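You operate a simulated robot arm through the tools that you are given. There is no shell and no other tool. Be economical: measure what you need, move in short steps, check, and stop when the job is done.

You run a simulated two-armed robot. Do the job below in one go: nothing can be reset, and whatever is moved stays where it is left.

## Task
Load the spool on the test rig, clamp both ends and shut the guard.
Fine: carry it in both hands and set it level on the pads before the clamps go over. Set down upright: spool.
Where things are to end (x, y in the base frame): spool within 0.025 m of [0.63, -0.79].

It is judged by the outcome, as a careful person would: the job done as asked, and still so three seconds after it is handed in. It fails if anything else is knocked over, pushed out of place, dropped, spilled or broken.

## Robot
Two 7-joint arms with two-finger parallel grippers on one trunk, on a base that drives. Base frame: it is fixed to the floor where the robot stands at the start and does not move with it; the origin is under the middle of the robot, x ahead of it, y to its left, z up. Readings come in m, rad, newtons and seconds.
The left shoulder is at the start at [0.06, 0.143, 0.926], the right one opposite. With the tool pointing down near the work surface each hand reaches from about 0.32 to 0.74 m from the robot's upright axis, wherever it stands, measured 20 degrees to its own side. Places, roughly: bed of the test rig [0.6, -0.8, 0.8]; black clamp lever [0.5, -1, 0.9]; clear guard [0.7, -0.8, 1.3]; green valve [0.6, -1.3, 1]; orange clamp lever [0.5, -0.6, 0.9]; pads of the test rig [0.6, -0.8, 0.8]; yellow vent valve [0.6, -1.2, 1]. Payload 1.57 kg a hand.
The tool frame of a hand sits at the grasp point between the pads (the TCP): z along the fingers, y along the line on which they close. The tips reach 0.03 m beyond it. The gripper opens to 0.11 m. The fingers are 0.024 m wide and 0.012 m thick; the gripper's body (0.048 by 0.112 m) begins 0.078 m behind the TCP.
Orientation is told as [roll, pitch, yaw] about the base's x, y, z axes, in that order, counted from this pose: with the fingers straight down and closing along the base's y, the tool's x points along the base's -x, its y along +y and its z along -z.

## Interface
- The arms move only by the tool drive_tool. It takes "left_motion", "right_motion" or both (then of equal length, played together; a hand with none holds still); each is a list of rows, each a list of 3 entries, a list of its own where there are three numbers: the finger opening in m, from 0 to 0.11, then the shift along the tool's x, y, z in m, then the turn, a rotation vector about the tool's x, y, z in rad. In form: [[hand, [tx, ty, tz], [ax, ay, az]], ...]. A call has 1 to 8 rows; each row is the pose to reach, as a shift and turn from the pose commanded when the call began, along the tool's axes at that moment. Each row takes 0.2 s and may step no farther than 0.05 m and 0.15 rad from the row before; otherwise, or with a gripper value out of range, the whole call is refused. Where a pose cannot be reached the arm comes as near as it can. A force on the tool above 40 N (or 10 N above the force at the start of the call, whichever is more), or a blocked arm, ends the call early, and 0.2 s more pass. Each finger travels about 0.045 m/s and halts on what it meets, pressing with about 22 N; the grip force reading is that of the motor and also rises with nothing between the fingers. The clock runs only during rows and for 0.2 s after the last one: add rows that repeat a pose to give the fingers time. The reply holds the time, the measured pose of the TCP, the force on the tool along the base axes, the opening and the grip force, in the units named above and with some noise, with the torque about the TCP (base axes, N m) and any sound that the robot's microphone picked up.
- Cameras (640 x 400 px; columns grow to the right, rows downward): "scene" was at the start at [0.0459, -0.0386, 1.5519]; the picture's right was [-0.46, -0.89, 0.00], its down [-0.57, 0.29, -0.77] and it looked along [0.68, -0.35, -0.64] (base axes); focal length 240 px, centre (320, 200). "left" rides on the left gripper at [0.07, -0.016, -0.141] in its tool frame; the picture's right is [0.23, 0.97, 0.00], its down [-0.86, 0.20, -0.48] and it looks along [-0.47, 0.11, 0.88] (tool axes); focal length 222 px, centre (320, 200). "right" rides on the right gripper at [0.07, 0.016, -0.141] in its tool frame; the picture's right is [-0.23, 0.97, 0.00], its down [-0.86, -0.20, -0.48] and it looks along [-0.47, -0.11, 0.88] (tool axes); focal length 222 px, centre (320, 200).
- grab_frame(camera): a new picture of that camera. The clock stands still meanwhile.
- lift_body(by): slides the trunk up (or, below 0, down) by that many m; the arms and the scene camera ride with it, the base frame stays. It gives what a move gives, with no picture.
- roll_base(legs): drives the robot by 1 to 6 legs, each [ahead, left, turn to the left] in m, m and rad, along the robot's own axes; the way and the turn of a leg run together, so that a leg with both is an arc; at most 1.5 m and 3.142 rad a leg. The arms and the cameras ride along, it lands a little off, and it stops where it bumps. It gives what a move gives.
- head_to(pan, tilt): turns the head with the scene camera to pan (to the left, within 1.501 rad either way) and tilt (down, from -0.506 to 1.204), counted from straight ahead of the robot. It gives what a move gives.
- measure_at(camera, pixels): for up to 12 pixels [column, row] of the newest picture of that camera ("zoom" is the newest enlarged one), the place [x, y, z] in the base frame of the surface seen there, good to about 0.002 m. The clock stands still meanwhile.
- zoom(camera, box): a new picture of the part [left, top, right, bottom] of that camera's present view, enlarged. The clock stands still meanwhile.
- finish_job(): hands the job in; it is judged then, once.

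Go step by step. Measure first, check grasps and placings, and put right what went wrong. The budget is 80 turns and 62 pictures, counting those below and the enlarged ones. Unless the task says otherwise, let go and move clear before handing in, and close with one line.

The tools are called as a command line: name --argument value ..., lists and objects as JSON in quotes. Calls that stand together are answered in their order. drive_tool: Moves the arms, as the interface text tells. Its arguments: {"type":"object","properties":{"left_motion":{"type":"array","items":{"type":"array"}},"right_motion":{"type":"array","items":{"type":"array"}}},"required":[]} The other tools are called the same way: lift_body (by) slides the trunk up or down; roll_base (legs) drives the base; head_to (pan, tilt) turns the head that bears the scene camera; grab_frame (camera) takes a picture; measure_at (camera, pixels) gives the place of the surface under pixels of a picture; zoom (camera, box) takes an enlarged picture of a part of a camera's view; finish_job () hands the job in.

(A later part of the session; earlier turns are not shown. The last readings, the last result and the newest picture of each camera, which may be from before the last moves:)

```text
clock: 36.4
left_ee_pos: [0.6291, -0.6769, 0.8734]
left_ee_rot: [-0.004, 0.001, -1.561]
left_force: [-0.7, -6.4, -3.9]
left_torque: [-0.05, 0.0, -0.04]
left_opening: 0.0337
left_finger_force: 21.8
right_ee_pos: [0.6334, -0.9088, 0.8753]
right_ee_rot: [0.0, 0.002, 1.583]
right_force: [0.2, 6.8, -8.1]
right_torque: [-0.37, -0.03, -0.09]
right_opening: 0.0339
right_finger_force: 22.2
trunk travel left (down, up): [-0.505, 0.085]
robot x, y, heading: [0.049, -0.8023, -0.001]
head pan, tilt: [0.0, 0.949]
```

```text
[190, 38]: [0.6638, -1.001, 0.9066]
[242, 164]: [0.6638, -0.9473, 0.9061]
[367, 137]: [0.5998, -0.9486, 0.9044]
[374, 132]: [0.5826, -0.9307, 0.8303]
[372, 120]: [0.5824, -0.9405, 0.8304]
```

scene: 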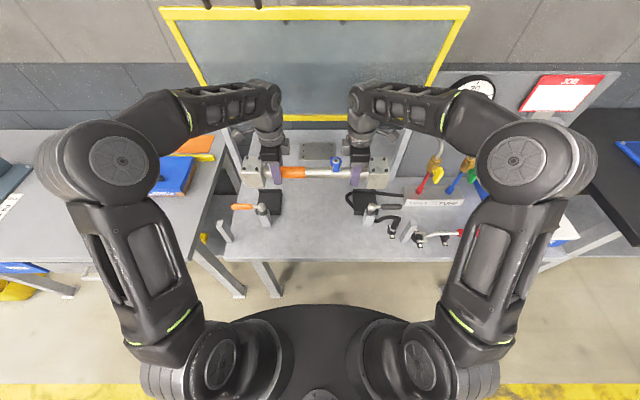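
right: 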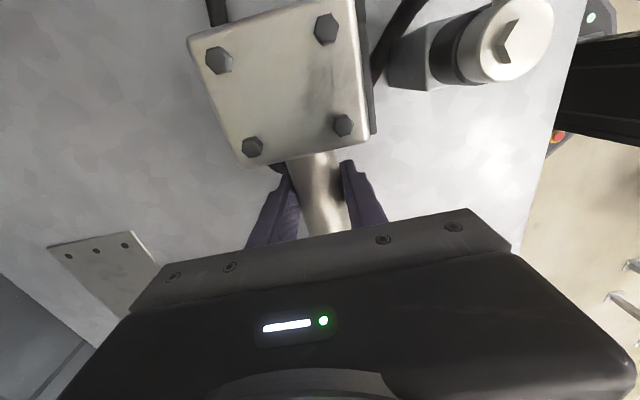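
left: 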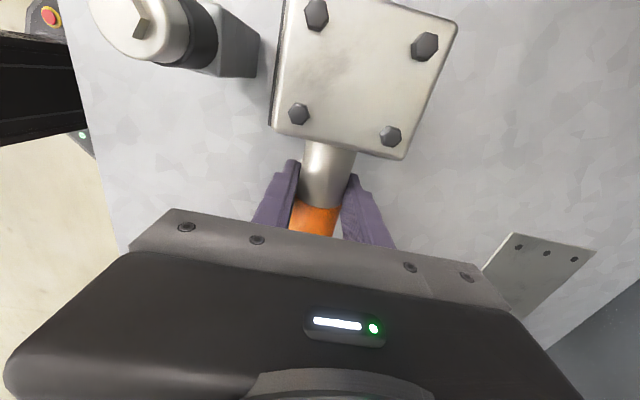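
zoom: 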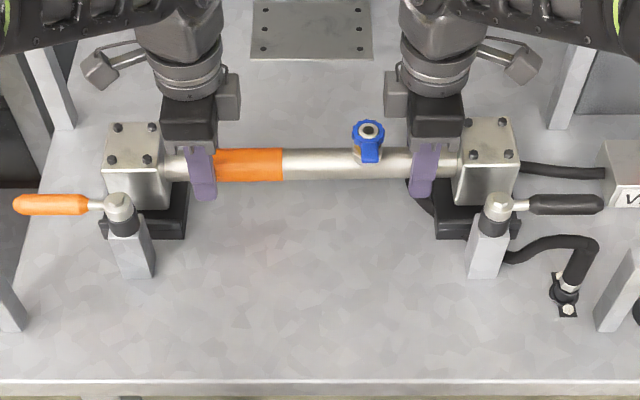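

Blocks centred at x≈0.630/0.632 between the lips, about 8 mm above the pad floor. Lowering the rest in 2 mm steps.

drive_tool --left_motion '[[0, [0, 0, 0.002], [0, 0, 0]], [0, [0, 0, 0.004], [0, 0, 0]], [0, [0, 0, 0.006], [0, 0, 0]], [0, [0, 0, 0.0075], [0, 0, 0]], [0, [0, 0, 0.0085], [0, 0, 0]], [0, [0, 0, 0.0085], [0, 0, 0]]]' --right_motion '[[0, [0, -0.0, 0.002], [0, 0, 0]], [0, [0, 0, 0.004], [0, 0, 0]], [0, [0, 0.0, 0.006], [0, 0, 0]], [0, [0, 0, 0.0075], [0, 0, 0]], [0, [0, 0, 0.0095], [0, 0, 0]], [0, [0, 0, 0.0095], [0, 0, 0]]]'

```text
clock: 37.8
left_ee_pos: [0.6291, -0.6772, 0.8634]
left_ee_rot: [-0.005, 0.0, -1.559]
left_force: [0.0, -5.9, -11.1]
left_torque: [0.41, 0.02, 0.1]
left_opening: 0.0335
left_finger_force: 21.0
right_ee_pos: [0.6333, -0.9086, 0.8642]
right_ee_rot: [0.0, 0.0, 1.583]
right_force: [-1.2, 6.0, -2.0]
right_torque: [0.65, -0.01, 0.08]
right_opening: 0.0338
right_finger_force: 21.6
trunk travel left (down, up): [-0.505, 0.085]
robot x, y, heading: [0.0512, -0.8014, 0.001]
head pan, tilt: [0.0, 0.949]
```

Right side has begun to unload (-2 N) while the left still carries. A few more millimetres, stepwise.

drive_tool --left_motion '[[0, [0, 0, 0.001], [0, 0, 0]], [0, [0, 0, 0.002], [0, 0, 0]], [0, [0, 0, 0.003], [0, 0, 0]], [0, [0, 0, 0.003], [0, 0, 0]]]' --right_motion '[[0, [0, 0, 0.0005], [0, 0, 0]], [0, [0, 0, 0.001], [0, 0, 0]], [0, [0, 0, 0.001], [0, 0, 0]], [0, [0, 0, 0.001], [0, 0, 0]]]'

zoom --camera "scene" --box '[235, 150, 305, 205]'

```text
clock: 38.8
left_ee_pos: [0.631, -0.6765, 0.8608]
left_ee_rot: [0.0, 0.0, -1.559]
left_force: [-1.0, -5.4, -2.2]
left_torque: [-0.65, -0.02, -0.11]
left_opening: 0.0338
left_finger_force: 22.0
right_ee_pos: [0.6327, -0.9065, 0.8624]
right_ee_rot: [0.003, 0.001, 1.583]
right_force: [1.4, 6.0, -10.3]
right_torque: [-0.39, 0.02, -0.13]
right_opening: 0.0341
right_finger_force: 22.0
trunk travel left (down, up): [-0.505, 0.085]
robot x, y, heading: [0.0544, -0.8005, 0.004]
head pan, tilt: [0.0, 0.949]
```

```text
7.27 times, centred on (270, 178) of scene
```

zoom: 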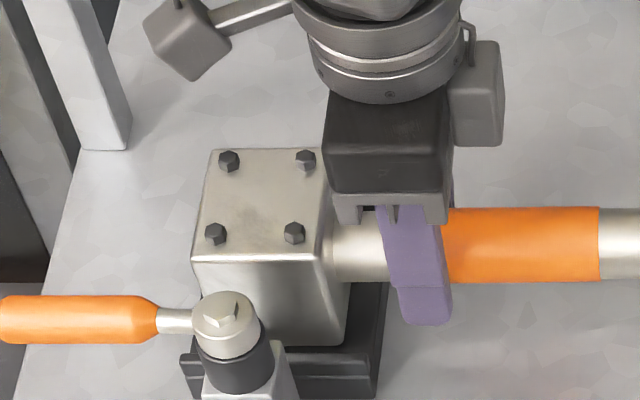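

The total carried load is still ~12.5 N, so it is not resting yet; the share just shifted. Checking the remaining height.

measure_at --camera "zoom" --pixels '[[255, 200], [260, 235], [300, 210], [280, 330], [340, 355]]'

drive_tool --left_motion '[[0, [0, 0, 0.0005], [0, 0, 0]], [0, [0, 0, 0.001], [0, 0, 0]], [0, [0, 0, 0.002], [0, 0, 0]], [0, [0, 0, 0.002], [0, 0, 0]]]' --right_motion '[[0, [0, 0, 0.001], [0, 0, 0]], [0, [0, 0, 0.002], [0, 0, 0]], [0, [0, 0, 0.003], [0, 0, 0]], [0, [0, 0, 0.003], [0, 0, 0]]]'

```text
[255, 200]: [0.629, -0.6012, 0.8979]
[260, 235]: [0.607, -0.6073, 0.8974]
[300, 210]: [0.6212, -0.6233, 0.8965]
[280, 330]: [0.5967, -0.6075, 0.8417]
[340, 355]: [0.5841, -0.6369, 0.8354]
```

```text
clock: 39.8
left_ee_pos: [0.6287, -0.6762, 0.8583]
left_ee_rot: [-0.004, 0.003, -1.559]
left_force: [4.5, -6.0, -8.6]
left_torque: [0.26, 0.02, 0.3]
left_opening: 0.0338
left_finger_force: 21.9
right_ee_pos: [0.6324, -0.9072, 0.8603]
right_ee_rot: [0.0, 0.001, 1.584]
right_force: [-1.9, 5.3, -3.1]
right_torque: [0.35, -0.02, 0.29]
right_opening: 0.034
right_finger_force: 22.2
trunk travel left (down, up): [-0.505, 0.085]
robot x, y, heading: [0.0485, -0.7978, 0.0]
head pan, tilt: [0.0, 0.949]
```

Still carried (sum ≈-11.7 N). Lowering both equally by up to 3 mm more.

drive_tool --left_motion '[[0, [0, 0, 0.001], [0, 0, 0]], [0, [0, 0, 0.002], [0, 0, 0]], [0, [0, 0, 0.003], [0, 0, 0]], [0, [0, 0, 0.003], [0, 0, 0]]]' --right_motion '[[0, [0, 0, 0.001], [0, 0, 0]], [0, [0, 0, 0.002], [0, 0, 0]], [0, [0, 0, 0.003], [0, 0, 0]], [0, [0, 0, 0.003], [0, 0, 0]]]'

```text
clock: 40.8
left_ee_pos: [0.6289, -0.6768, 0.8576]
left_ee_rot: [-0.002, 0.0, -1.559]
left_force: [0.4, -1.1, 12.4]
left_torque: [0.31, 0.0, -0.13]
left_opening: 0.0337
left_finger_force: 21.9
right_ee_pos: [0.6323, -0.9088, 0.8589]
right_ee_rot: [0.0, 0.0, 1.582]
right_force: [0.3, 5.8, -11.4]
right_torque: [0.39, 0.03, -0.11]
right_opening: 0.0335
right_finger_force: 21.7
trunk travel left (down, up): [-0.505, 0.085]
robot x, y, heading: [0.0503, -0.802, -0.002]
head pan, tilt: [0.0, 0.949]
```

Left end now rests (+12 N) while the right still hangs. Lowering just the right by 1.5 mm.

drive_tool --left_motion '[[0, [0, 0, -0.0005], [0, 0, 0]], [0, [0, 0, -0.0005], [0, 0, 0]], [0, [0, 0, -0.0005], [0, 0, 0]]]' --right_motion '[[0, [0, 0, 0.001], [0, 0, 0]], [0, [0, 0, 0.0015], [0, 0, 0]], [0, [0, 0, 0.0015], [0, 0, 0]]]'

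```text
clock: 41.6
left_ee_pos: [0.6287, -0.6768, 0.858]
left_ee_rot: [0.001, 0.0, -1.559]
left_force: [9.6, -0.3, 7.3]
left_torque: [0.05, -0.07, 0.26]
left_opening: 0.0336
left_finger_force: 21.9
right_ee_pos: [0.6313, -0.9083, 0.8573]
right_ee_rot: [-0.004, 0.001, 1.583]
right_force: [-6.8, 3.6, 4.1]
right_torque: [0.09, 0.15, 0.24]
right_opening: 0.0336
right_finger_force: 21.9
trunk travel left (down, up): [-0.505, 0.085]
robot x, y, heading: [0.0495, -0.7984, -0.005]
head pan, tilt: [0.0, 0.949]
```

Both ends now press lightly on the pads (+7, +4 N). Opening both hands slowly and together.

drive_tool --left_motion '[[0.036, [0, 0, 0], [0, 0, 0]], [0.045, [0, 0, 0], [0, 0, 0]], [0.06, [0, 0, 0], [0, 0, 0]], [0.075, [0, 0, 0], [0, 0, 0]], [0.075, [0, 0, 0], [0, 0, 0]]]' --right_motion '[[0.036, [0, 0, 0], [0, 0, 0]], [0.045, [0, 0, 0], [0, 0, 0]], [0.06, [0, 0, 0], [0, 0, 0]], [0.075, [0, 0, 0], [0, 0, 0]], [0.075, [0, 0, 0], [0, 0, 0]]]'

drive_tool --left_motion '[[0.075, [0, 0, -0.03], [0, 0, 0]], [0.075, [0, 0, -0.07], [0, 0, 0]], [0.075, [0, 0, -0.11], [0, 0, 0]], [0.075, [0, 0, -0.15], [0, 0, 0]]]' --right_motion '[[0.075, [0, 0, -0.03], [0, 0, 0]], [0.075, [0, 0, -0.07], [0, 0, 0]], [0.075, [0, 0, -0.11], [0, 0, 0]], [0.075, [0, 0, -0.15], [0, 0, 0]]]'

zoom --camera "scene" --box '[220, 130, 420, 255]'

grab_frame --camera "left"

grab_frame --camera "right"

```text
clock: 42.8
left_ee_pos: [0.6289, -0.6771, 0.8574]
left_ee_rot: [-0.002, 0.0, -1.56]
left_force: [0.2, -0.3, 0.5]
left_torque: [-0.02, -0.02, 0.0]
left_opening: 0.075
left_finger_force: 0.0
right_ee_pos: [0.632, -0.9098, 0.8565]
right_ee_rot: [-0.003, 0.001, 1.582]
right_force: [-0.4, -0.1, -0.2]
right_torque: [0.02, 0.0, 0.01]
right_opening: 0.0751
right_finger_force: 0.1
trunk travel left (down, up): [-0.505, 0.085]
robot x, y, heading: [0.0512, -0.7981, -0.001]
head pan, tilt: [0.0, 0.949]
```

```text
clock: 43.8
left_ee_pos: [0.6289, -0.676, 1.0067]
left_ee_rot: [-0.002, -0.002, -1.559]
left_force: [-0.1, 0.1, -0.1]
left_torque: [-0.01, -0.01, -0.02]
left_opening: 0.0748
left_finger_force: 0.1
right_ee_pos: [0.6324, -0.908, 1.0072]
right_ee_rot: [-0.002, 0.0, 1.582]
right_force: [-0.3, 0.5, -0.3]
right_torque: [0.03, -0.01, 0.0]
right_opening: 0.0752
right_finger_force: 0.1
trunk travel left (down, up): [-0.505, 0.085]
robot x, y, heading: [0.0492, -0.8023, -0.002]
head pan, tilt: [0.0, 0.949]
```

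```text
3.20 times, centred on (320, 192) of scene
```

zoom: 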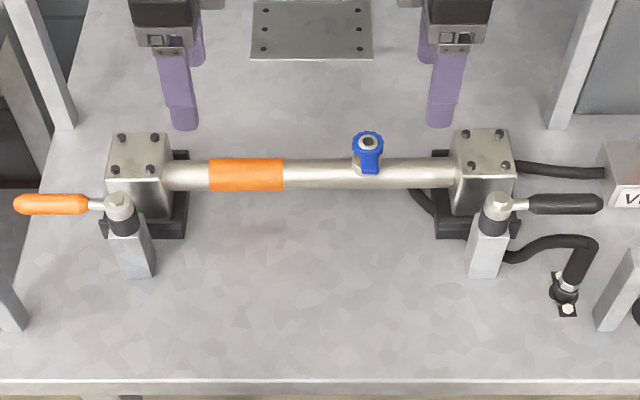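

```text
28 pictures are left
```

left: 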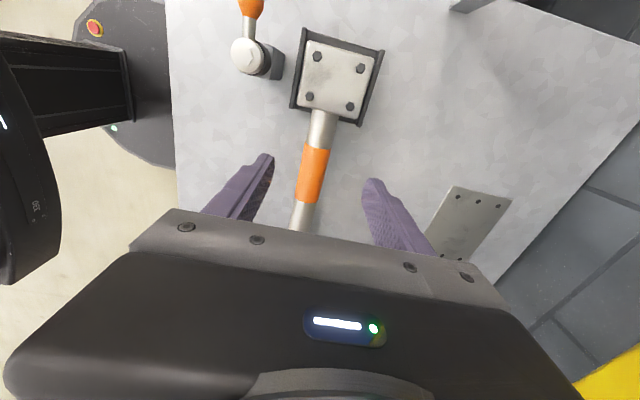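

```text
27 pictures are left
```

right: 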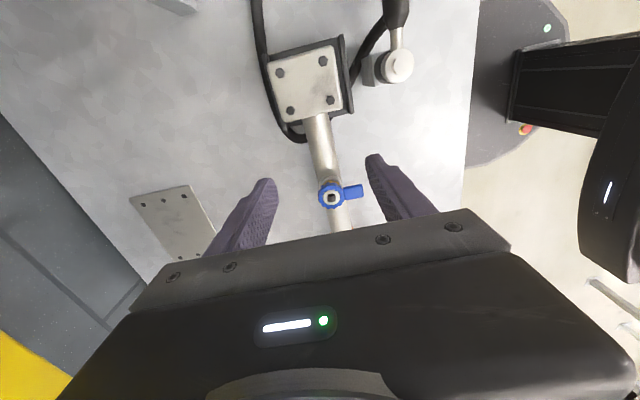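

The spool sits in both pockets, hands clear. Measuring final seat heights, bolts and lever handles before swinging the clamps.

measure_at --camera "left" --pixels '[[253, 6], [249, 28], [249, 55], [333, 78], [310, 97], [350, 106], [317, 56], [361, 67], [325, 125], [300, 215]]'

measure_at --camera "right" --pixels '[[396, 12], [397, 40], [397, 66], [307, 85], [281, 72], [322, 61], [291, 110], [330, 100], [320, 135], [342, 215]]'

measure_at --camera "zoom" --pixels '[[18, 204], [50, 200], [80, 203], [97, 204], [120, 200], [540, 204], [570, 201], [600, 203], [498, 200], [520, 205], [145, 150], [485, 147]]'

```text
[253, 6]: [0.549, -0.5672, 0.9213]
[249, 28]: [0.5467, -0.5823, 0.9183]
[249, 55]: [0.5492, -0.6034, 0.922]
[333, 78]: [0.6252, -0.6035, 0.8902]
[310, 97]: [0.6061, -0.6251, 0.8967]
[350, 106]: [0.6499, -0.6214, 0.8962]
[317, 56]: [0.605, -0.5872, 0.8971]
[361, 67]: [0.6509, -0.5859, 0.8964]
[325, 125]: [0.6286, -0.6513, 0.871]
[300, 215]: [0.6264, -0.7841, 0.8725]
```

```text
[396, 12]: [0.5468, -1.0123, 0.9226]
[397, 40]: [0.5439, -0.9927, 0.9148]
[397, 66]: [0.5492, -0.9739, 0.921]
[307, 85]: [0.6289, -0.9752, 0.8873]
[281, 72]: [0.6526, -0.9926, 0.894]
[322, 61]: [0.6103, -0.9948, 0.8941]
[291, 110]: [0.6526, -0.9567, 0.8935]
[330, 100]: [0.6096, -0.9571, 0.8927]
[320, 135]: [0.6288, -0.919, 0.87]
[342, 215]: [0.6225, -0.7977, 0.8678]
```

```text
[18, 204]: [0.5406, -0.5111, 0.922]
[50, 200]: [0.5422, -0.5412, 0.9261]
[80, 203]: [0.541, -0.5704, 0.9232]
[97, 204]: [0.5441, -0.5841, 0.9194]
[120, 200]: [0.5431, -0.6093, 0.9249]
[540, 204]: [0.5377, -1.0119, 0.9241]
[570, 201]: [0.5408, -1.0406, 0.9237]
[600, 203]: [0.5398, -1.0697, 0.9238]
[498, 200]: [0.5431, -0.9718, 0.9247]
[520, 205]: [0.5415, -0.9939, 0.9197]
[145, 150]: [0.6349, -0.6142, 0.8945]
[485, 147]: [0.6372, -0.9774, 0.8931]
```

The spool is level: both tops ≈0.890, pipe centred at y≈-0.79. Lever handles lie at z≈0.915, r 0.03–0.095 from pivots (0.547,-0.604/-0.974). Checking the front posts and hose near the push start points.

measure_at --camera "zoom" --pixels '[[634, 256], [620, 300], [580, 242], [545, 240], [8, 285], [570, 290]]'

grab_frame --camera "scene"

```text
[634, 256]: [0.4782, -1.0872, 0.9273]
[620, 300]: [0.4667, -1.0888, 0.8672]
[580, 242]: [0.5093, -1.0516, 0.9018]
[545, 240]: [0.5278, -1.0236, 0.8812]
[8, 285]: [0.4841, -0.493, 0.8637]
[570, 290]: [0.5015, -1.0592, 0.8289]
```

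```text
26 pictures are left
```

scene: 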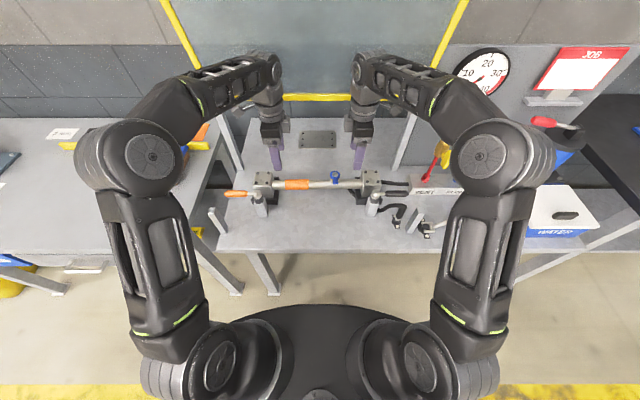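

The hose arches up to z≈0.90 at (0.51,-1.05), so I'll push nearer the pivot (r=0.05) with tips at z≈0.912. Closing the fingers and moving both hands in front of the levers.

drive_tool --left_motion '[[0.05, [0.03, -0.03, 0], [0, 0, 0]], [0.03, [0.06, -0.06, 0], [0, 0, 0]], [0, [0.09, -0.09, 0], [0, 0, 0]], [0, [0.122, -0.122, 0], [0, 0, 0]], [0, [0.122, -0.122, 0], [0, 0, 0]], [0, [0.122, -0.122, 0.035], [0, 0, 0]], [0, [0.122, -0.122, 0.065], [0, 0, 0]], [0, [0.122, -0.122, 0.065], [0, 0, 0]]]' --right_motion '[[0.05, [0.03, 0.03, 0], [0, 0, 0]], [0.03, [0.06, 0.06, 0], [0, 0, 0]], [0, [0.09, 0.09, 0], [0, 0, 0]], [0, [0.116, 0.125, 0], [0, 0, 0]], [0, [0.116, 0.125, 0], [0, 0, 0]], [0, [0.116, 0.125, 0.035], [0, 0, 0]], [0, [0.116, 0.125, 0.065], [0, 0, 0]], [0, [0.116, 0.125, 0.065], [0, 0, 0]]]'

zoom --camera "scene" --box '[210, 130, 430, 265]'

```text
clock: 45.6
left_ee_pos: [0.5061, -0.5557, 0.9417]
left_ee_rot: [-0.002, 0.0, -1.56]
left_force: [0.7, 0.3, -0.2]
left_torque: [0.01, -0.02, 0.05]
left_opening: 0.0
left_finger_force: 21.3
right_ee_pos: [0.5081, -1.0271, 0.9409]
right_ee_rot: [0.0, -0.001, 1.584]
right_force: [0.3, 0.7, 0.0]
right_torque: [0.0, -0.01, 0.01]
right_opening: 0.0
right_finger_force: 21.0
trunk travel left (down, up): [-0.505, 0.085]
robot x, y, heading: [0.0528, -0.7984, -0.0]
head pan, tilt: [0.0, 0.949]
```

```text
2.91 times, centred on (320, 198) of scene
```

zoom: 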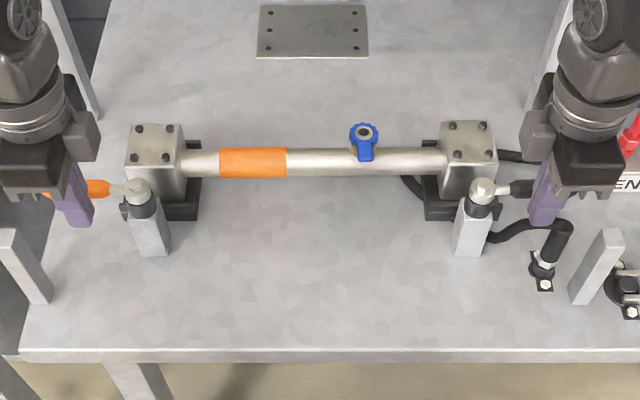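

Fingers stand in front of both handles without contact. Pushing both levers along an arc to about 75°.

drive_tool --left_motion '[[0, [0.002, 0.017, 0], [0, 0, 0]], [0, [0.0065, 0.031, 0], [0, 0, 0]], [0, [0.007, 0.045, 0], [0, 0, 0]], [0, [0.004, 0.059, 0], [0, 0, 0]], [0, [-0.002, 0.072, 0], [0, 0, 0]], [0, [-0.012, 0.083, 0], [0, 0, 0]], [0, [-0.012, 0.083, 0], [0, 0, 0]]]' --right_motion '[[0, [-0.003, -0.015, 0], [0, 0, 0]], [0, [0.0015, -0.029, 0], [0, 0, 0]], [0, [0.002, -0.043, 0], [0, 0, 0]], [0, [-0.001, -0.057, 0], [0, 0, 0]], [0, [-0.007, -0.07, 0], [0, 0, 0]], [0, [-0.017, -0.081, 0], [0, 0, 0]], [0, [-0.017, -0.081, 0], [0, 0, 0]]]'

zoom --camera "scene" --box '[210, 130, 430, 265]'

```text
clock: 47.2
left_ee_pos: [0.5904, -0.568, 0.9423]
left_ee_rot: [0.001, 0.002, -1.559]
left_force: [0.9, 1.8, -0.4]
left_torque: [0.08, 0.0, 0.01]
left_opening: 0.0001
left_finger_force: 21.4
right_ee_pos: [0.5901, -1.005, 0.9429]
right_ee_rot: [-0.002, 0.0, 1.582]
right_force: [0.7, -2.6, -0.4]
right_torque: [-0.11, 0.01, -0.03]
right_opening: 0.0001
right_finger_force: 21.5
trunk travel left (down, up): [-0.505, 0.085]
robot x, y, heading: [0.0531, -0.7999, -0.001]
head pan, tilt: [0.0, 0.949]
```

```text
2.91 times, centred on (320, 198) of scene
```

zoom: 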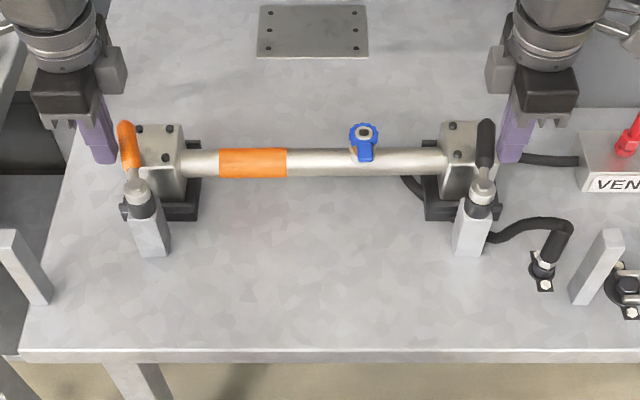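

Both levers have swung to about 75–80° (handles at (128,145) and (485,145)) with light force. Pushing on to 90° and slightly beyond, feeling for a stop.

drive_tool --left_motion '[[0, [-0.006, 0.004, 0], [0, 0, 0]], [0, [-0.012, 0.007, 0], [0, 0, 0]], [0, [-0.016, 0.008, 0], [0, 0, 0]], [0, [-0.018, 0.009, 0], [0, 0, 0]], [0, [-0.018, 0.009, 0], [0, 0, 0]]]' --right_motion '[[0, [-0.003, -0.004, 0], [0, 0, 0]], [0, [-0.007, -0.007, 0], [0, 0, 0]], [0, [-0.011, -0.008, 0], [0, 0, 0]], [0, [-0.013, -0.009, 0], [0, 0, 0]], [0, [-0.013, -0.009, 0], [0, 0, 0]]]'

zoom --camera "scene" --box '[210, 130, 430, 265]'

```text
clock: 48.4
left_ee_pos: [0.5965, -0.5821, 0.942]
left_ee_rot: [-0.003, 0.006, -1.555]
left_force: [-5.7, 24.8, 1.7]
left_torque: [0.73, 0.37, -0.12]
left_opening: 0.0
left_finger_force: 21.2
right_ee_pos: [0.5972, -0.9967, 0.9425]
right_ee_rot: [-0.002, 0.006, 1.58]
right_force: [-2.6, -21.3, -2.1]
right_torque: [-0.67, 0.29, 0.0]
right_opening: 0.0003
right_finger_force: 21.3
trunk travel left (down, up): [-0.505, 0.085]
robot x, y, heading: [0.0505, -0.7994, -0.001]
head pan, tilt: [0.0, 0.949]
```

```text
2.91 times, centred on (320, 198) of scene
```

zoom: 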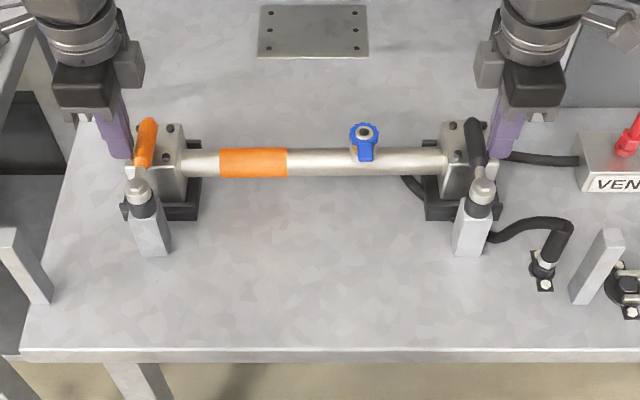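

Forces rose to 25/21 N: both levers are against their stops at about 90°, over the end blocks. Backing the hands outward and up, then checking.

drive_tool --left_motion '[[0, [0.015, 0, 0], [0, 0, 0]], [0, [0.035, 0, 0], [0, 0, 0]], [0, [0.035, 0, -0.04], [0, 0, 0]], [0, [0.035, 0, -0.08], [0, 0, 0]], [0, [0.035, -0.03, -0.1], [0, 0, 0]]]' --right_motion '[[0, [0.015, 0, 0], [0, 0, 0]], [0, [0.035, 0, 0], [0, 0, 0]], [0, [0.035, 0, -0.04], [0, 0, 0]], [0, [0.035, 0, -0.08], [0, 0, 0]], [0, [0.035, 0.03, -0.1], [0, 0, 0]]]'

zoom --camera "scene" --box '[210, 130, 430, 265]'

measure_at --camera "zoom" --pixels '[[147, 125], [142, 155], [136, 188], [474, 125], [479, 155], [484, 188], [165, 150], [455, 150], [250, 150], [330, 152]]'

```text
clock: 49.6
left_ee_pos: [0.5652, -0.5516, 1.044]
left_ee_rot: [0.0, -0.001, -1.559]
left_force: [-1.0, 0.1, -0.3]
left_torque: [-0.02, -0.04, 0.01]
left_opening: 0.0
left_finger_force: 21.5
right_ee_pos: [0.565, -1.0295, 1.0434]
right_ee_rot: [-0.002, -0.002, 1.583]
right_force: [-0.3, -0.1, 0.2]
right_torque: [-0.03, -0.08, 0.01]
right_opening: 0.0
right_finger_force: 21.3
trunk travel left (down, up): [-0.505, 0.085]
robot x, y, heading: [0.0529, -0.8029, -0.001]
head pan, tilt: [0.0, 0.949]
```

```text
2.91 times, centred on (320, 198) of scene
```

zoom: 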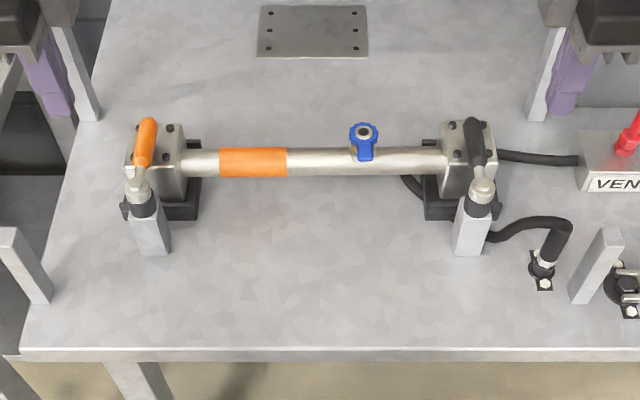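

```text
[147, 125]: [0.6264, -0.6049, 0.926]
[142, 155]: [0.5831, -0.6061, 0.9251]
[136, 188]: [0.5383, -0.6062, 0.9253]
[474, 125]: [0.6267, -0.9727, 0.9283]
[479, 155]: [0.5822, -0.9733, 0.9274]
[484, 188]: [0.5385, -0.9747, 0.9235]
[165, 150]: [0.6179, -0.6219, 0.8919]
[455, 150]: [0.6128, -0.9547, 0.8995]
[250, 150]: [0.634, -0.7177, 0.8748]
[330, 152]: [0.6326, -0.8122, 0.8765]
```

Levers are exactly over the ends (handles along x at y=-0.605 and -0.973). Next the guard: I'll park the right hand to the side and raise the left hand, pitching it forward toward the handle.

drive_tool --left_motion '[[0, [-0.005, -0.015, -0.03], [-0.14, 0, 0]], [0, [-0.01, -0.03, -0.065], [-0.28, 0, 0]], [0, [-0.015, -0.045, -0.1], [-0.42, 0, 0]], [0, [-0.02, -0.06, -0.135], [-0.56, 0, 0]], [0, [-0.03, -0.07, -0.17], [-0.7, 0, 0]], [0, [-0.04, -0.08, -0.205], [-0.84, 0, 0]], [0, [-0.05, -0.09, -0.24], [-0.98, 0, 0]], [0.04, [-0.06, -0.1, -0.27], [-1.13, 0, 0]]]' --right_motion '[[0, [0.02, 0.02, 0], [0, 0, 0]], [0, [0.04, 0.04, 0], [0, 0, 0]], [0, [0.06, 0.06, 0], [0, 0, 0]], [0, [0.08, 0.08, 0], [0, 0, 0]], [0, [0.1, 0.1, 0], [0, 0, 0]], [0, [0.12, 0.12, 0], [0, 0, 0]], [0, [0.145, 0.145, 0], [0, 0, 0]], [0, [0.17, 0.165, 0], [0, 0, 0]]]'

lift_body --by 0.08

head_to --pan 0.2 --tilt 0.3

grab_frame --camera "scene"

```text
clock: 51.4
left_ee_pos: [0.4674, -0.6139, 1.3122]
left_ee_rot: [1.132, 0.001, -1.558]
left_force: [0.0, -0.1, -0.6]
left_torque: [0.03, -0.01, 0.03]
left_opening: 0.0319
left_finger_force: 0.0
right_ee_pos: [0.4045, -1.2048, 1.0405]
right_ee_rot: [-0.002, 0.002, 1.583]
right_force: [-1.3, 1.0, -0.4]
right_torque: [0.05, -0.03, -0.02]
right_opening: 0.0004
right_finger_force: 21.6
trunk travel left (down, up): [-0.505, 0.085]
robot x, y, heading: [0.0526, -0.7988, -0.001]
head pan, tilt: [0.0, 0.949]
```

```text
clock: 52.5
left_ee_pos: [0.4677, -0.6122, 1.3929]
left_ee_rot: [1.128, 0.0, -1.56]
left_force: [0.6, 0.4, 0.7]
left_torque: [-0.02, -0.01, 0.02]
left_opening: 0.0402
left_finger_force: 0.0
right_ee_pos: [0.4062, -1.2041, 1.1213]
right_ee_rot: [-0.002, 0.001, 1.583]
right_force: [0.4, 0.4, -0.9]
right_torque: [0.01, -0.01, -0.01]
right_opening: 0.0
right_finger_force: 21.6
trunk travel left (down, up): [-0.585, 0.005]
robot x, y, heading: [0.0539, -0.8031, -0.002]
head pan, tilt: [0.0, 0.949]
```

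```text
clock: 53.6
left_ee_pos: [0.4663, -0.613, 1.3915]
left_ee_rot: [1.127, -0.001, -1.559]
left_force: [-0.1, 0.3, 0.3]
left_torque: [0.01, 0.01, -0.03]
left_opening: 0.0402
left_finger_force: 0.0
right_ee_pos: [0.4065, -1.204, 1.121]
right_ee_rot: [-0.002, 0.0, 1.584]
right_force: [0.1, -0.3, -0.2]
right_torque: [-0.01, -0.01, 0.01]
right_opening: 0.0
right_finger_force: 21.6
trunk travel left (down, up): [-0.585, 0.005]
robot x, y, heading: [0.0525, -0.7973, 0.0]
head pan, tilt: [0.201, 0.3]
```

```text
21 pictures are left
```

scene: 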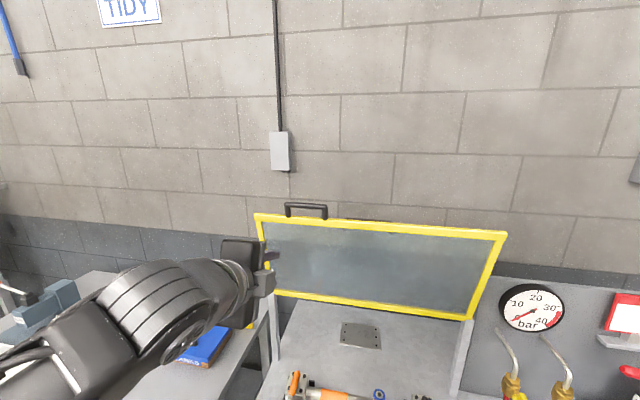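

Left hand reached the pitched pose (x=0.467, z=1.39) and the handle is visible at (306,208). Enlarging it to measure the bar and the gap beneath.

zoom --camera "scene" --box '[250, 190, 340, 246]'

measure_at --camera "scene" --pixels '[[287, 206], [306, 205], [325, 207], [287, 213], [325, 215], [306, 219], [262, 217], [500, 235], [306, 223], [275, 291], [465, 318]]'

```text
7.11 times, centred on (295, 218) of scene
```

zoom: 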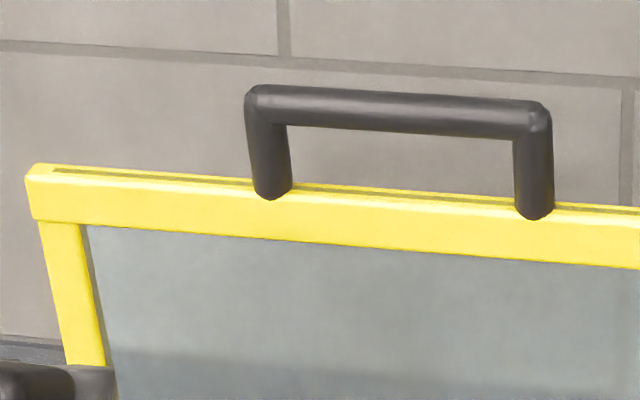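

```text
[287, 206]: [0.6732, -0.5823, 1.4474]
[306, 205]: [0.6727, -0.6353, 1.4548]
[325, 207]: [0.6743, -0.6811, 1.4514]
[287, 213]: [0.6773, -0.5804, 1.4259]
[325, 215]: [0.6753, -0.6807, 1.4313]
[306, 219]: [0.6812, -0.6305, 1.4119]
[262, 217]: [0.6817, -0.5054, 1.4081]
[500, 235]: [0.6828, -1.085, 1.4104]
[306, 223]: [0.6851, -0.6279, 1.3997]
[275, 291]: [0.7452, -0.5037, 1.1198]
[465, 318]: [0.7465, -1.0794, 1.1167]
```

Bar centre ≈(0.681,-0.632,1.446), ~14 mm thick, with about a 26 mm gap to the frame; I'll approach level with the fingers open 0.032 and only go 18 mm past the bar. Levelling the hand and stopping short of it.

drive_tool --left_motion '[[0.032, [-0.005, 0.025, 0.02], [-0.105, 0, 0]], [0.032, [-0.01, 0.05, 0.04], [-0.21, 0, 0]], [0.032, [-0.015, 0.075, 0.06], [-0.315, 0, 0]], [0.032, [-0.019, 0.0977, 0.0787], [-0.42, 0, 0]], [0.032, [-0.019, 0.0977, 0.0787], [-0.42, 0, 0]]]'

zoom --camera "scene" --box '[220, 170, 380, 270]'

```text
clock: 54.8
left_ee_pos: [0.5807, -0.6287, 1.4462]
left_ee_rot: [1.548, 0.0, -1.561]
left_force: [-0.5, 0.2, -1.0]
left_torque: [-0.02, -0.03, -0.01]
left_opening: 0.0323
left_finger_force: 0.1
right_ee_pos: [0.4052, -1.2023, 1.1213]
right_ee_rot: [-0.001, 0.002, 1.583]
right_force: [0.5, 0.6, 0.4]
right_torque: [-0.07, -0.03, 0.0]
right_opening: 0.0
right_finger_force: 21.7
trunk travel left (down, up): [-0.585, 0.005]
robot x, y, heading: [0.0549, -0.7951, 0.002]
head pan, tilt: [0.201, 0.3]
```

```text
4.00 times, centred on (300, 220) of scene
```

zoom: 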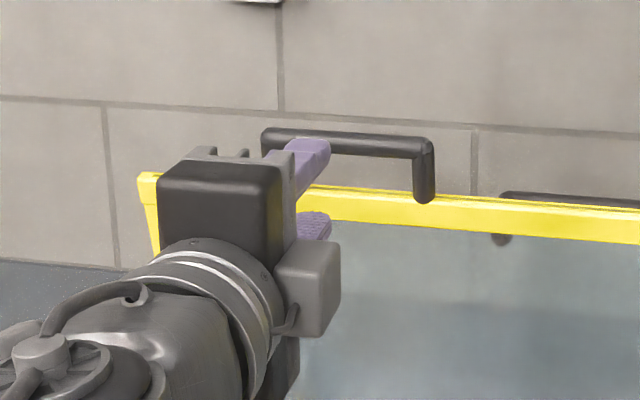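

The open fingers are level with the bar, short of it. Advancing 0.088 m and closing on it.

drive_tool --left_motion '[[0.032, [0, 0.001, 0.035], [0, 0, 0]], [0.032, [0, 0.002, 0.065], [0, 0, 0]], [0.032, [0, 0.002, 0.08], [0, 0, 0]], [0.032, [0, 0.002, 0.088], [0, 0, 0]], [0.015, [0, 0.002, 0.088], [0, 0, 0]], [0, [0, 0.002, 0.088], [0, 0, 0]], [0, [0, 0.002, 0.088], [0, 0, 0]]]'

zoom --camera "scene" --box '[220, 170, 380, 270]'

```text
clock: 56.4
left_ee_pos: [0.6681, -0.6286, 1.4488]
left_ee_rot: [1.551, 0.0, -1.56]
left_force: [-0.4, 0.8, 7.3]
left_torque: [-0.05, -0.23, 0.01]
left_opening: 0.015
left_finger_force: 29.1
right_ee_pos: [0.4054, -1.204, 1.1199]
right_ee_rot: [-0.002, 0.002, 1.583]
right_force: [0.0, 0.0, -0.5]
right_torque: [0.01, -0.03, 0.01]
right_opening: 0.0
right_finger_force: 21.5
trunk travel left (down, up): [-0.585, 0.005]
robot x, y, heading: [0.0501, -0.7981, 0.003]
head pan, tilt: [0.201, 0.3]
```

```text
4.00 times, centred on (300, 220) of scene
```

zoom: 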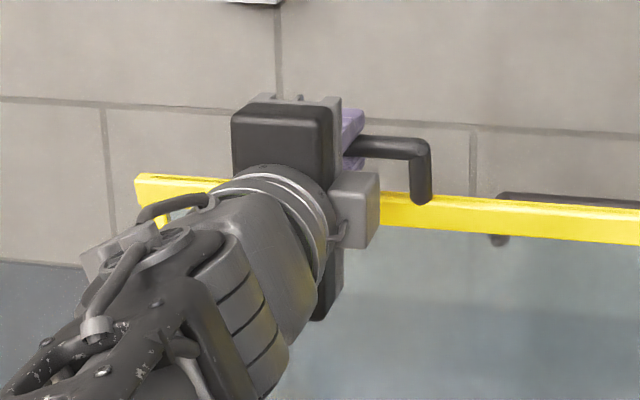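

The bar is gripped (opening 0.015). With the hinge near (0.75, z 1.10) and radius ≈0.357, I'll pull the guard through the first ~19° of arc and read forces.

drive_tool --left_motion '[[0, [0, -0.003, -0.014], [0, 0, 0]], [0, [0, -0.007, -0.028], [0, 0, 0]], [0, [0, -0.0155, -0.052], [0, 0, 0]], [0, [0, -0.0275, -0.081], [0, 0, 0]], [0, [0, -0.043, -0.108], [0, 0, 0]], [0, [0, -0.043, -0.108], [0, 0, 0]]]'

grab_frame --camera "scene"

```text
clock: 57.8
left_ee_pos: [0.5584, -0.6288, 1.4063]
left_ee_rot: [1.546, 0.0, -1.558]
left_force: [-4.5, 2.9, -3.2]
left_torque: [0.0, 0.18, 0.03]
left_opening: 0.0148
left_finger_force: 30.5
right_ee_pos: [0.405, -1.204, 1.1209]
right_ee_rot: [-0.002, 0.0, 1.584]
right_force: [0.0, 0.5, -0.2]
right_torque: [0.02, 0.01, 0.0]
right_opening: 0.0
right_finger_force: 21.0
trunk travel left (down, up): [-0.585, 0.005]
robot x, y, heading: [0.0542, -0.8002, -0.003]
head pan, tilt: [0.201, 0.3]
```

```text
17 pictures are left
```

scene: 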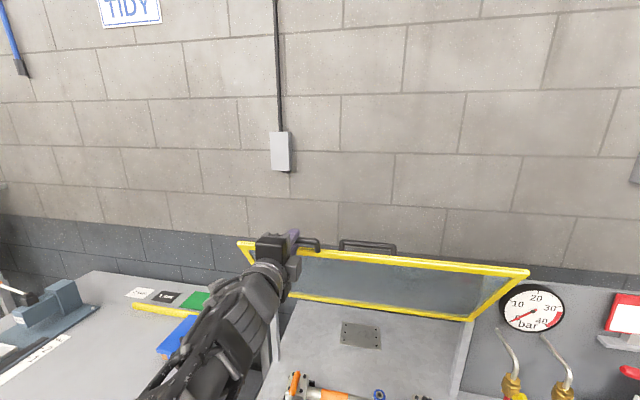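

The guard follows smoothly (forces <6 N). Continuing the arc to about 20° above horizontal, tilting the hand downward as I go to keep it within reach.

drive_tool --left_motion '[[0, [0, -0.0224, -0.0345], [0.12, 0, 0]], [0, [0, -0.0476, -0.065], [0.24, 0, 0]], [0, [0, -0.0773, -0.092], [0.36, 0, 0]], [0, [0, -0.1104, -0.1164], [0.48, 0, 0]], [0, [0, -0.1453, -0.135], [0.6, 0, 0]], [0, [0, -0.1827, -0.15], [0.72, 0, 0]], [0, [0, -0.1827, -0.15], [0.72, 0, 0]]]'

grab_frame --camera "scene"

```text
clock: 59.4
left_ee_pos: [0.4053, -0.6321, 1.2252]
left_ee_rot: [0.823, 0.001, -1.558]
left_force: [7.3, 14.2, -3.9]
left_torque: [0.84, -0.08, -0.02]
left_opening: 0.0149
left_finger_force: 30.6
right_ee_pos: [0.4075, -1.2009, 1.12]
right_ee_rot: [-0.001, 0.002, 1.583]
right_force: [0.6, 0.7, -0.8]
right_torque: [0.0, 0.0, -0.04]
right_opening: 0.0001
right_finger_force: 21.1
trunk travel left (down, up): [-0.585, 0.005]
robot x, y, heading: [0.0538, -0.7992, 0.003]
head pan, tilt: [0.201, 0.3]
```

```text
16 pictures are left
```

scene: 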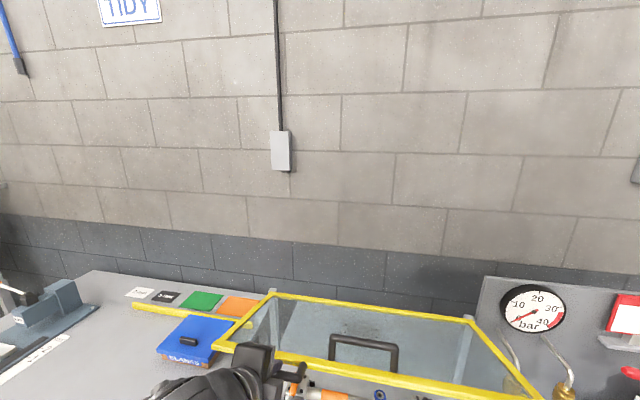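

The guard is about 20° above horizontal, moving freely; there's a 14 N sideways load, which I'll ease by 4 mm. Continuing down toward the front posts.

drive_tool --left_motion '[[0, [0.004, -0.0368, 0.0185], [0.06, 0, 0]], [0, [0.004, -0.0703, 0.0407], [0.12, 0, 0]], [0, [0.004, -0.1021, 0.0674], [0.18, 0, 0]], [0, [0.004, -0.1301, 0.098], [0.24, 0, 0]], [0, [0.004, -0.1542, 0.1308], [0.3, 0, 0]], [0, [0.004, -0.1747, 0.1667], [0.36, 0, 0]], [0, [0.004, -0.1747, 0.1667], [0.36, 0, 0]]]'

head_to --pan 0 --tilt 0.7

grab_frame --camera "scene"

```text
clock: 60.1
left_ee_pos: [0.3977, -0.6348, 1.1476]
left_ee_rot: [0.649, 0.006, -1.555]
left_force: [-28.2, -0.7, -2.8]
left_torque: [0.75, 0.12, -0.15]
left_opening: 0.0148
left_finger_force: 30.5
left hand out of reach, approached as far as the arm can: row 2, 3
right_ee_pos: [0.4021, -1.2036, 1.1222]
right_ee_rot: [-0.005, -0.001, 1.586]
right_force: [0.0, 0.7, -1.1]
right_torque: [-0.02, 0.01, -0.01]
right_opening: 0.0
right_finger_force: 21.0
trunk travel left (down, up): [-0.585, 0.005]
robot x, y, heading: [0.0526, -0.7986, -0.002]
head pan, tilt: [0.201, 0.3]
stopped in row 3 (left hand): the force on the tool passed its limit (the readings are from after the stop); the commanded pose is now the measured one
```

```text
clock: 61.0
left_ee_pos: [0.3972, -0.6355, 1.1501]
left_ee_rot: [0.654, 0.005, -1.556]
left_force: [-37.2, -1.0, -0.8]
left_torque: [0.19, 0.17, -0.56]
left_opening: 0.015
left_finger_force: 31.1
right_ee_pos: [0.4007, -1.2039, 1.122]
right_ee_rot: [-0.004, 0.001, 1.582]
right_force: [-0.5, -0.3, 0.3]
right_torque: [-0.03, 0.03, -0.01]
right_opening: 0.0
right_finger_force: 21.2
trunk travel left (down, up): [-0.585, 0.005]
robot x, y, heading: [0.0502, -0.8022, 0.003]
head pan, tilt: [0.0, 0.7]
```

```text
15 pictures are left
```

scene: 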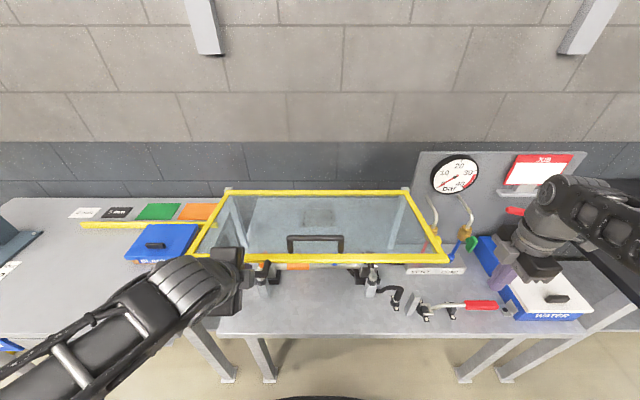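

The arm is too folded to follow further (out of reach, -37 N along x), but the rest of the path is nearly vertical. I'll relieve the load with a small base move back and then lower by the trunk.

roll_base --legs '[[-0.01, 0, 0]]'

lift_body --by -0.04

```text
clock: 61.8
left_ee_pos: [0.3967, -0.6348, 1.1502]
left_ee_rot: [0.658, 0.002, -1.556]
left_force: [19.4, 3.7, -3.1]
left_torque: [-0.03, -0.09, -0.85]
left_opening: 0.0147
left_finger_force: 30.9
right_ee_pos: [0.398, -1.2036, 1.1193]
right_ee_rot: [0.001, -0.001, 1.582]
right_force: [-0.5, -0.2, -0.3]
right_torque: [-0.01, -0.02, 0.03]
right_opening: 0.0
right_finger_force: 21.0
trunk travel left (down, up): [-0.585, 0.005]
robot x, y, heading: [0.0367, -0.7998, 0.0]
head pan, tilt: [0.0, 0.7]
```

```text
clock: 62.6
left_ee_pos: [0.3934, -0.6353, 1.1099]
left_ee_rot: [0.655, 0.003, -1.557]
left_force: [-1.5, 1.6, -6.2]
left_torque: [0.61, 0.09, -0.4]
left_opening: 0.0149
left_finger_force: 30.7
right_ee_pos: [0.3957, -1.2031, 1.0799]
right_ee_rot: [-0.001, 0.0, 1.582]
right_force: [0.1, -0.3, 0.2]
right_torque: [0.02, 0.0, 0.01]
right_opening: 0.0003
right_finger_force: 21.3
trunk travel left (down, up): [-0.545, 0.045]
robot x, y, heading: [0.0392, -0.8025, -0.002]
head pan, tilt: [0.0, 0.7]
```

Lowering by the trunk works (forces down to ~6 N, hand z 1.11). Continuing in alternating small steps: trunk down, hand forward along the arc.

lift_body --by -0.05

drive_tool --left_motion '[[0, [0, 0.006, 0.0045], [0, 0, 0]], [0, [0, 0.006, 0.0045], [0, 0, 0]]]'

lift_body --by -0.04

```text
clock: 63.5
left_ee_pos: [0.3966, -0.6343, 1.0597]
left_ee_rot: [0.658, 0.002, -1.558]
left_force: [10.6, 3.5, -4.1]
left_torque: [0.55, 0.01, -0.42]
left_opening: 0.015
left_finger_force: 31.2
right_ee_pos: [0.3971, -1.2034, 1.0299]
right_ee_rot: [0.0, -0.001, 1.584]
right_force: [-0.1, 0.7, -0.1]
right_torque: [0.04, 0.01, -0.02]
right_opening: 0.0
right_finger_force: 21.0
trunk travel left (down, up): [-0.495, 0.095]
robot x, y, heading: [0.0442, -0.7992, 0.003]
head pan, tilt: [0.0, 0.7]
```

```text
clock: 64.1
left_ee_pos: [0.3965, -0.6346, 1.06]
left_ee_rot: [0.655, 0.0, -1.555]
left_force: [-37.6, -2.5, -11.7]
left_torque: [-0.18, 0.25, -0.8]
left_opening: 0.0148
left_finger_force: 31.2
right_ee_pos: [0.3916, -1.2037, 1.0313]
right_ee_rot: [-0.006, 0.0, 1.582]
right_force: [0.5, 0.5, 0.2]
right_torque: [-0.02, 0.0, -0.01]
right_opening: 0.0
right_finger_force: 21.7
trunk travel left (down, up): [-0.495, 0.095]
robot x, y, heading: [0.0388, -0.7974, 0.002]
head pan, tilt: [0.0, 0.7]
```

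```text
clock: 64.9
left_ee_pos: [0.4033, -0.6355, 1.0227]
left_ee_rot: [0.662, 0.003, -1.557]
left_force: [-5.1, -0.5, -6.5]
left_torque: [0.89, 0.0, -0.17]
left_opening: 0.0146
left_finger_force: 31.3
right_ee_pos: [0.3963, -1.2049, 0.991]
right_ee_rot: [-0.002, 0.001, 1.584]
right_force: [0.6, -0.2, 0.4]
right_torque: [-0.01, 0.0, -0.01]
right_opening: 0.0
right_finger_force: 21.5
trunk travel left (down, up): [-0.455, 0.135]
robot x, y, heading: [0.0444, -0.7986, 0.002]
head pan, tilt: [0.0, 0.7]
```

Working well; the right hand sinks with the trunk, so I'll raise it too. Next increments.

drive_tool --left_motion '[[0, [0, 0.003, 0.002], [0, 0, 0]], [0, [0, 0.006, 0.0045], [0, 0, 0]], [0, [0, 0.006, 0.0045], [0, 0, 0]]]' --right_motion '[[0, [0, 0, -0.04], [0, 0, 0]], [0, [0, 0, -0.08], [0, 0, 0]], [0, [0, 0, -0.12], [0, 0, 0]]]'

lift_body --by -0.035

drive_tool --left_motion '[[0, [0, 0.004, 0.003], [0, 0, 0]], [0, [0, 0.008, 0.006], [0, 0, 0]], [0, [0, 0.008, 0.006], [0, 0, 0]]]'

lift_body --by -0.025

grab_frame --camera "scene"

```text
clock: 65.6
left_ee_pos: [0.4032, -0.6341, 1.0172]
left_ee_rot: [0.643, 0.01, -1.555]
left_force: [-9.7, -0.2, -7.5]
left_torque: [-0.3, 0.04, -1.14]
left_opening: 0.0149
left_finger_force: 31.3
right_ee_pos: [0.4261, -1.1462, 1.085]
right_ee_rot: [-0.13, -0.021, 1.778]
right_force: [0.4, -0.1, -0.1]
right_torque: [-0.01, -0.02, -0.01]
right_opening: 0.0
right_finger_force: 21.9
right hand out of reach, approached as far as the arm can: row 2, 3
trunk travel left (down, up): [-0.455, 0.135]
robot x, y, heading: [0.0433, -0.8008, -0.003]
head pan, tilt: [0.0, 0.7]
stopped in row 3 (left hand): the force on the tool passed its limit (the readings are from after the stop); the commanded pose is now the measured one
```

```text
clock: 66.5
left_ee_pos: [0.4117, -0.6342, 0.9893]
left_ee_rot: [0.667, 0.003, -1.559]
left_force: [10.7, 2.7, 4.1]
left_torque: [0.34, -0.09, -0.63]
left_opening: 0.0148
left_finger_force: 30.5
right_ee_pos: [0.4277, -1.1446, 1.0495]
right_ee_rot: [-0.13, -0.02, 1.777]
right_force: [-0.5, 0.0, 1.1]
right_torque: [0.01, -0.02, 0.0]
right_opening: 0.0
right_finger_force: 21.6
trunk travel left (down, up): [-0.419, 0.171]
robot x, y, heading: [0.0416, -0.7961, 0.002]
head pan, tilt: [0.0, 0.7]
stopped: the force on the tool passed its limit (the readings are from after the stop); the commanded pose is now the measured one
```

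```text
clock: 67.3
left_ee_pos: [0.4157, -0.6334, 0.9809]
left_ee_rot: [0.642, 0.003, -1.557]
left_force: [-7.5, -2.9, -8.1]
left_torque: [0.06, 0.1, -0.65]
left_opening: 0.0146
left_finger_force: 30.6
right_ee_pos: [0.4262, -1.1445, 1.0496]
right_ee_rot: [-0.131, -0.019, 1.776]
right_force: [-0.2, -0.6, 0.6]
right_torque: [-0.01, 0.02, -0.03]
right_opening: 0.0001
right_finger_force: 21.4
trunk travel left (down, up): [-0.419, 0.171]
robot x, y, heading: [0.0377, -0.7989, 0.006]
head pan, tilt: [0.0, 0.7]
stopped in row 3 (left hand): the force on the tool passed its limit (the readings are from after the stop); the commanded pose is now the measured one
```

```text
clock: 68.2
left_ee_pos: [0.4217, -0.6348, 0.9626]
left_ee_rot: [0.664, 0.001, -1.561]
left_force: [9.4, 1.1, 4.0]
left_torque: [0.43, -0.13, -0.54]
left_opening: 0.0146
left_finger_force: 31.0
right_ee_pos: [0.4279, -1.1459, 1.0247]
right_ee_rot: [-0.13, -0.021, 1.777]
right_force: [-0.3, 0.3, 0.1]
right_torque: [0.02, -0.03, 0.03]
right_opening: 0.0002
right_finger_force: 21.1
trunk travel left (down, up): [-0.395, 0.195]
robot x, y, heading: [0.0438, -0.8007, -0.005]
head pan, tilt: [0.0, 0.7]
stopped: the force on the tool passed its limit (the readings are from after the stop); the commanded pose is now the measured one
```

```text
14 pictures are left
```

scene: 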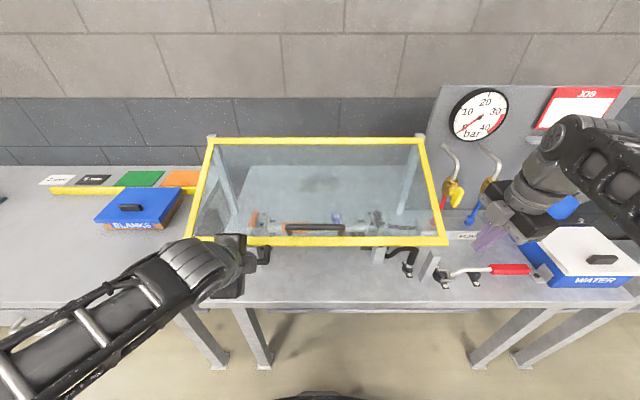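

The guard is at about -25° with its front edge some 4 cm above the posts. Continuing down along the tangent with the hand.

drive_tool --left_motion '[[0, [0, -0.002, 0.008], [0, 0, 0]], [0, [0, -0.004, 0.016], [0, 0, 0]], [0, [0, -0.005, 0.024], [0, 0, 0]], [0, [0, -0.005, 0.024], [0, 0, 0]]]'

lift_body --by -0.015

zoom --camera "scene" --box '[170, 200, 470, 310]'

```text
clock: 69.2
left_ee_pos: [0.4324, -0.6353, 0.9397]
left_ee_rot: [0.663, -0.001, -1.557]
left_force: [20.6, 2.3, 9.2]
left_torque: [0.61, -0.16, -0.32]
left_opening: 0.0148
left_finger_force: 30.3
right_ee_pos: [0.429, -1.1451, 1.0249]
right_ee_rot: [-0.127, -0.023, 1.777]
right_force: [0.8, 0.4, -0.5]
right_torque: [0.01, 0.0, 0.0]
right_opening: 0.0
right_finger_force: 21.0
trunk travel left (down, up): [-0.395, 0.195]
robot x, y, heading: [0.0456, -0.7995, 0.001]
head pan, tilt: [0.0, 0.7]
```

```text
clock: 69.6
left_ee_pos: [0.4351, -0.6337, 0.9364]
left_ee_rot: [0.677, 0.0, -1.56]
left_force: [9.2, 0.8, 0.7]
left_torque: [0.55, -0.09, -0.4]
left_opening: 0.015
left_finger_force: 31.0
right_ee_pos: [0.4281, -1.1449, 1.0167]
right_ee_rot: [-0.132, -0.02, 1.778]
right_force: [-0.2, 0.0, -0.3]
right_torque: [-0.04, -0.01, -0.01]
right_opening: 0.0
right_finger_force: 21.4
trunk travel left (down, up): [-0.386, 0.204]
robot x, y, heading: [0.0417, -0.7972, -0.007]
head pan, tilt: [0.0, 0.7]
stopped: the force on the tool passed its limit (the readings are from after the stop); the commanded pose is now the measured one
```

```text
2.13 times, centred on (320, 255) of scene
```

zoom: 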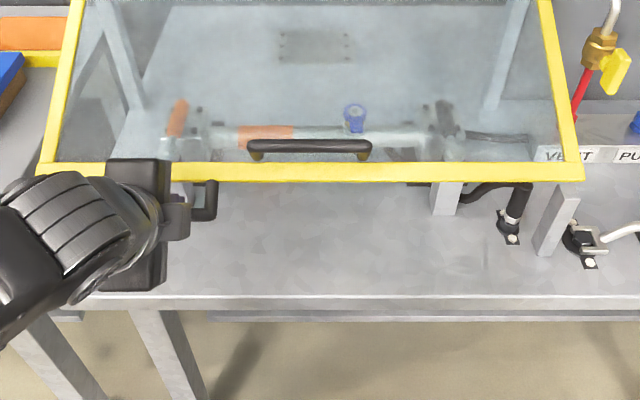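

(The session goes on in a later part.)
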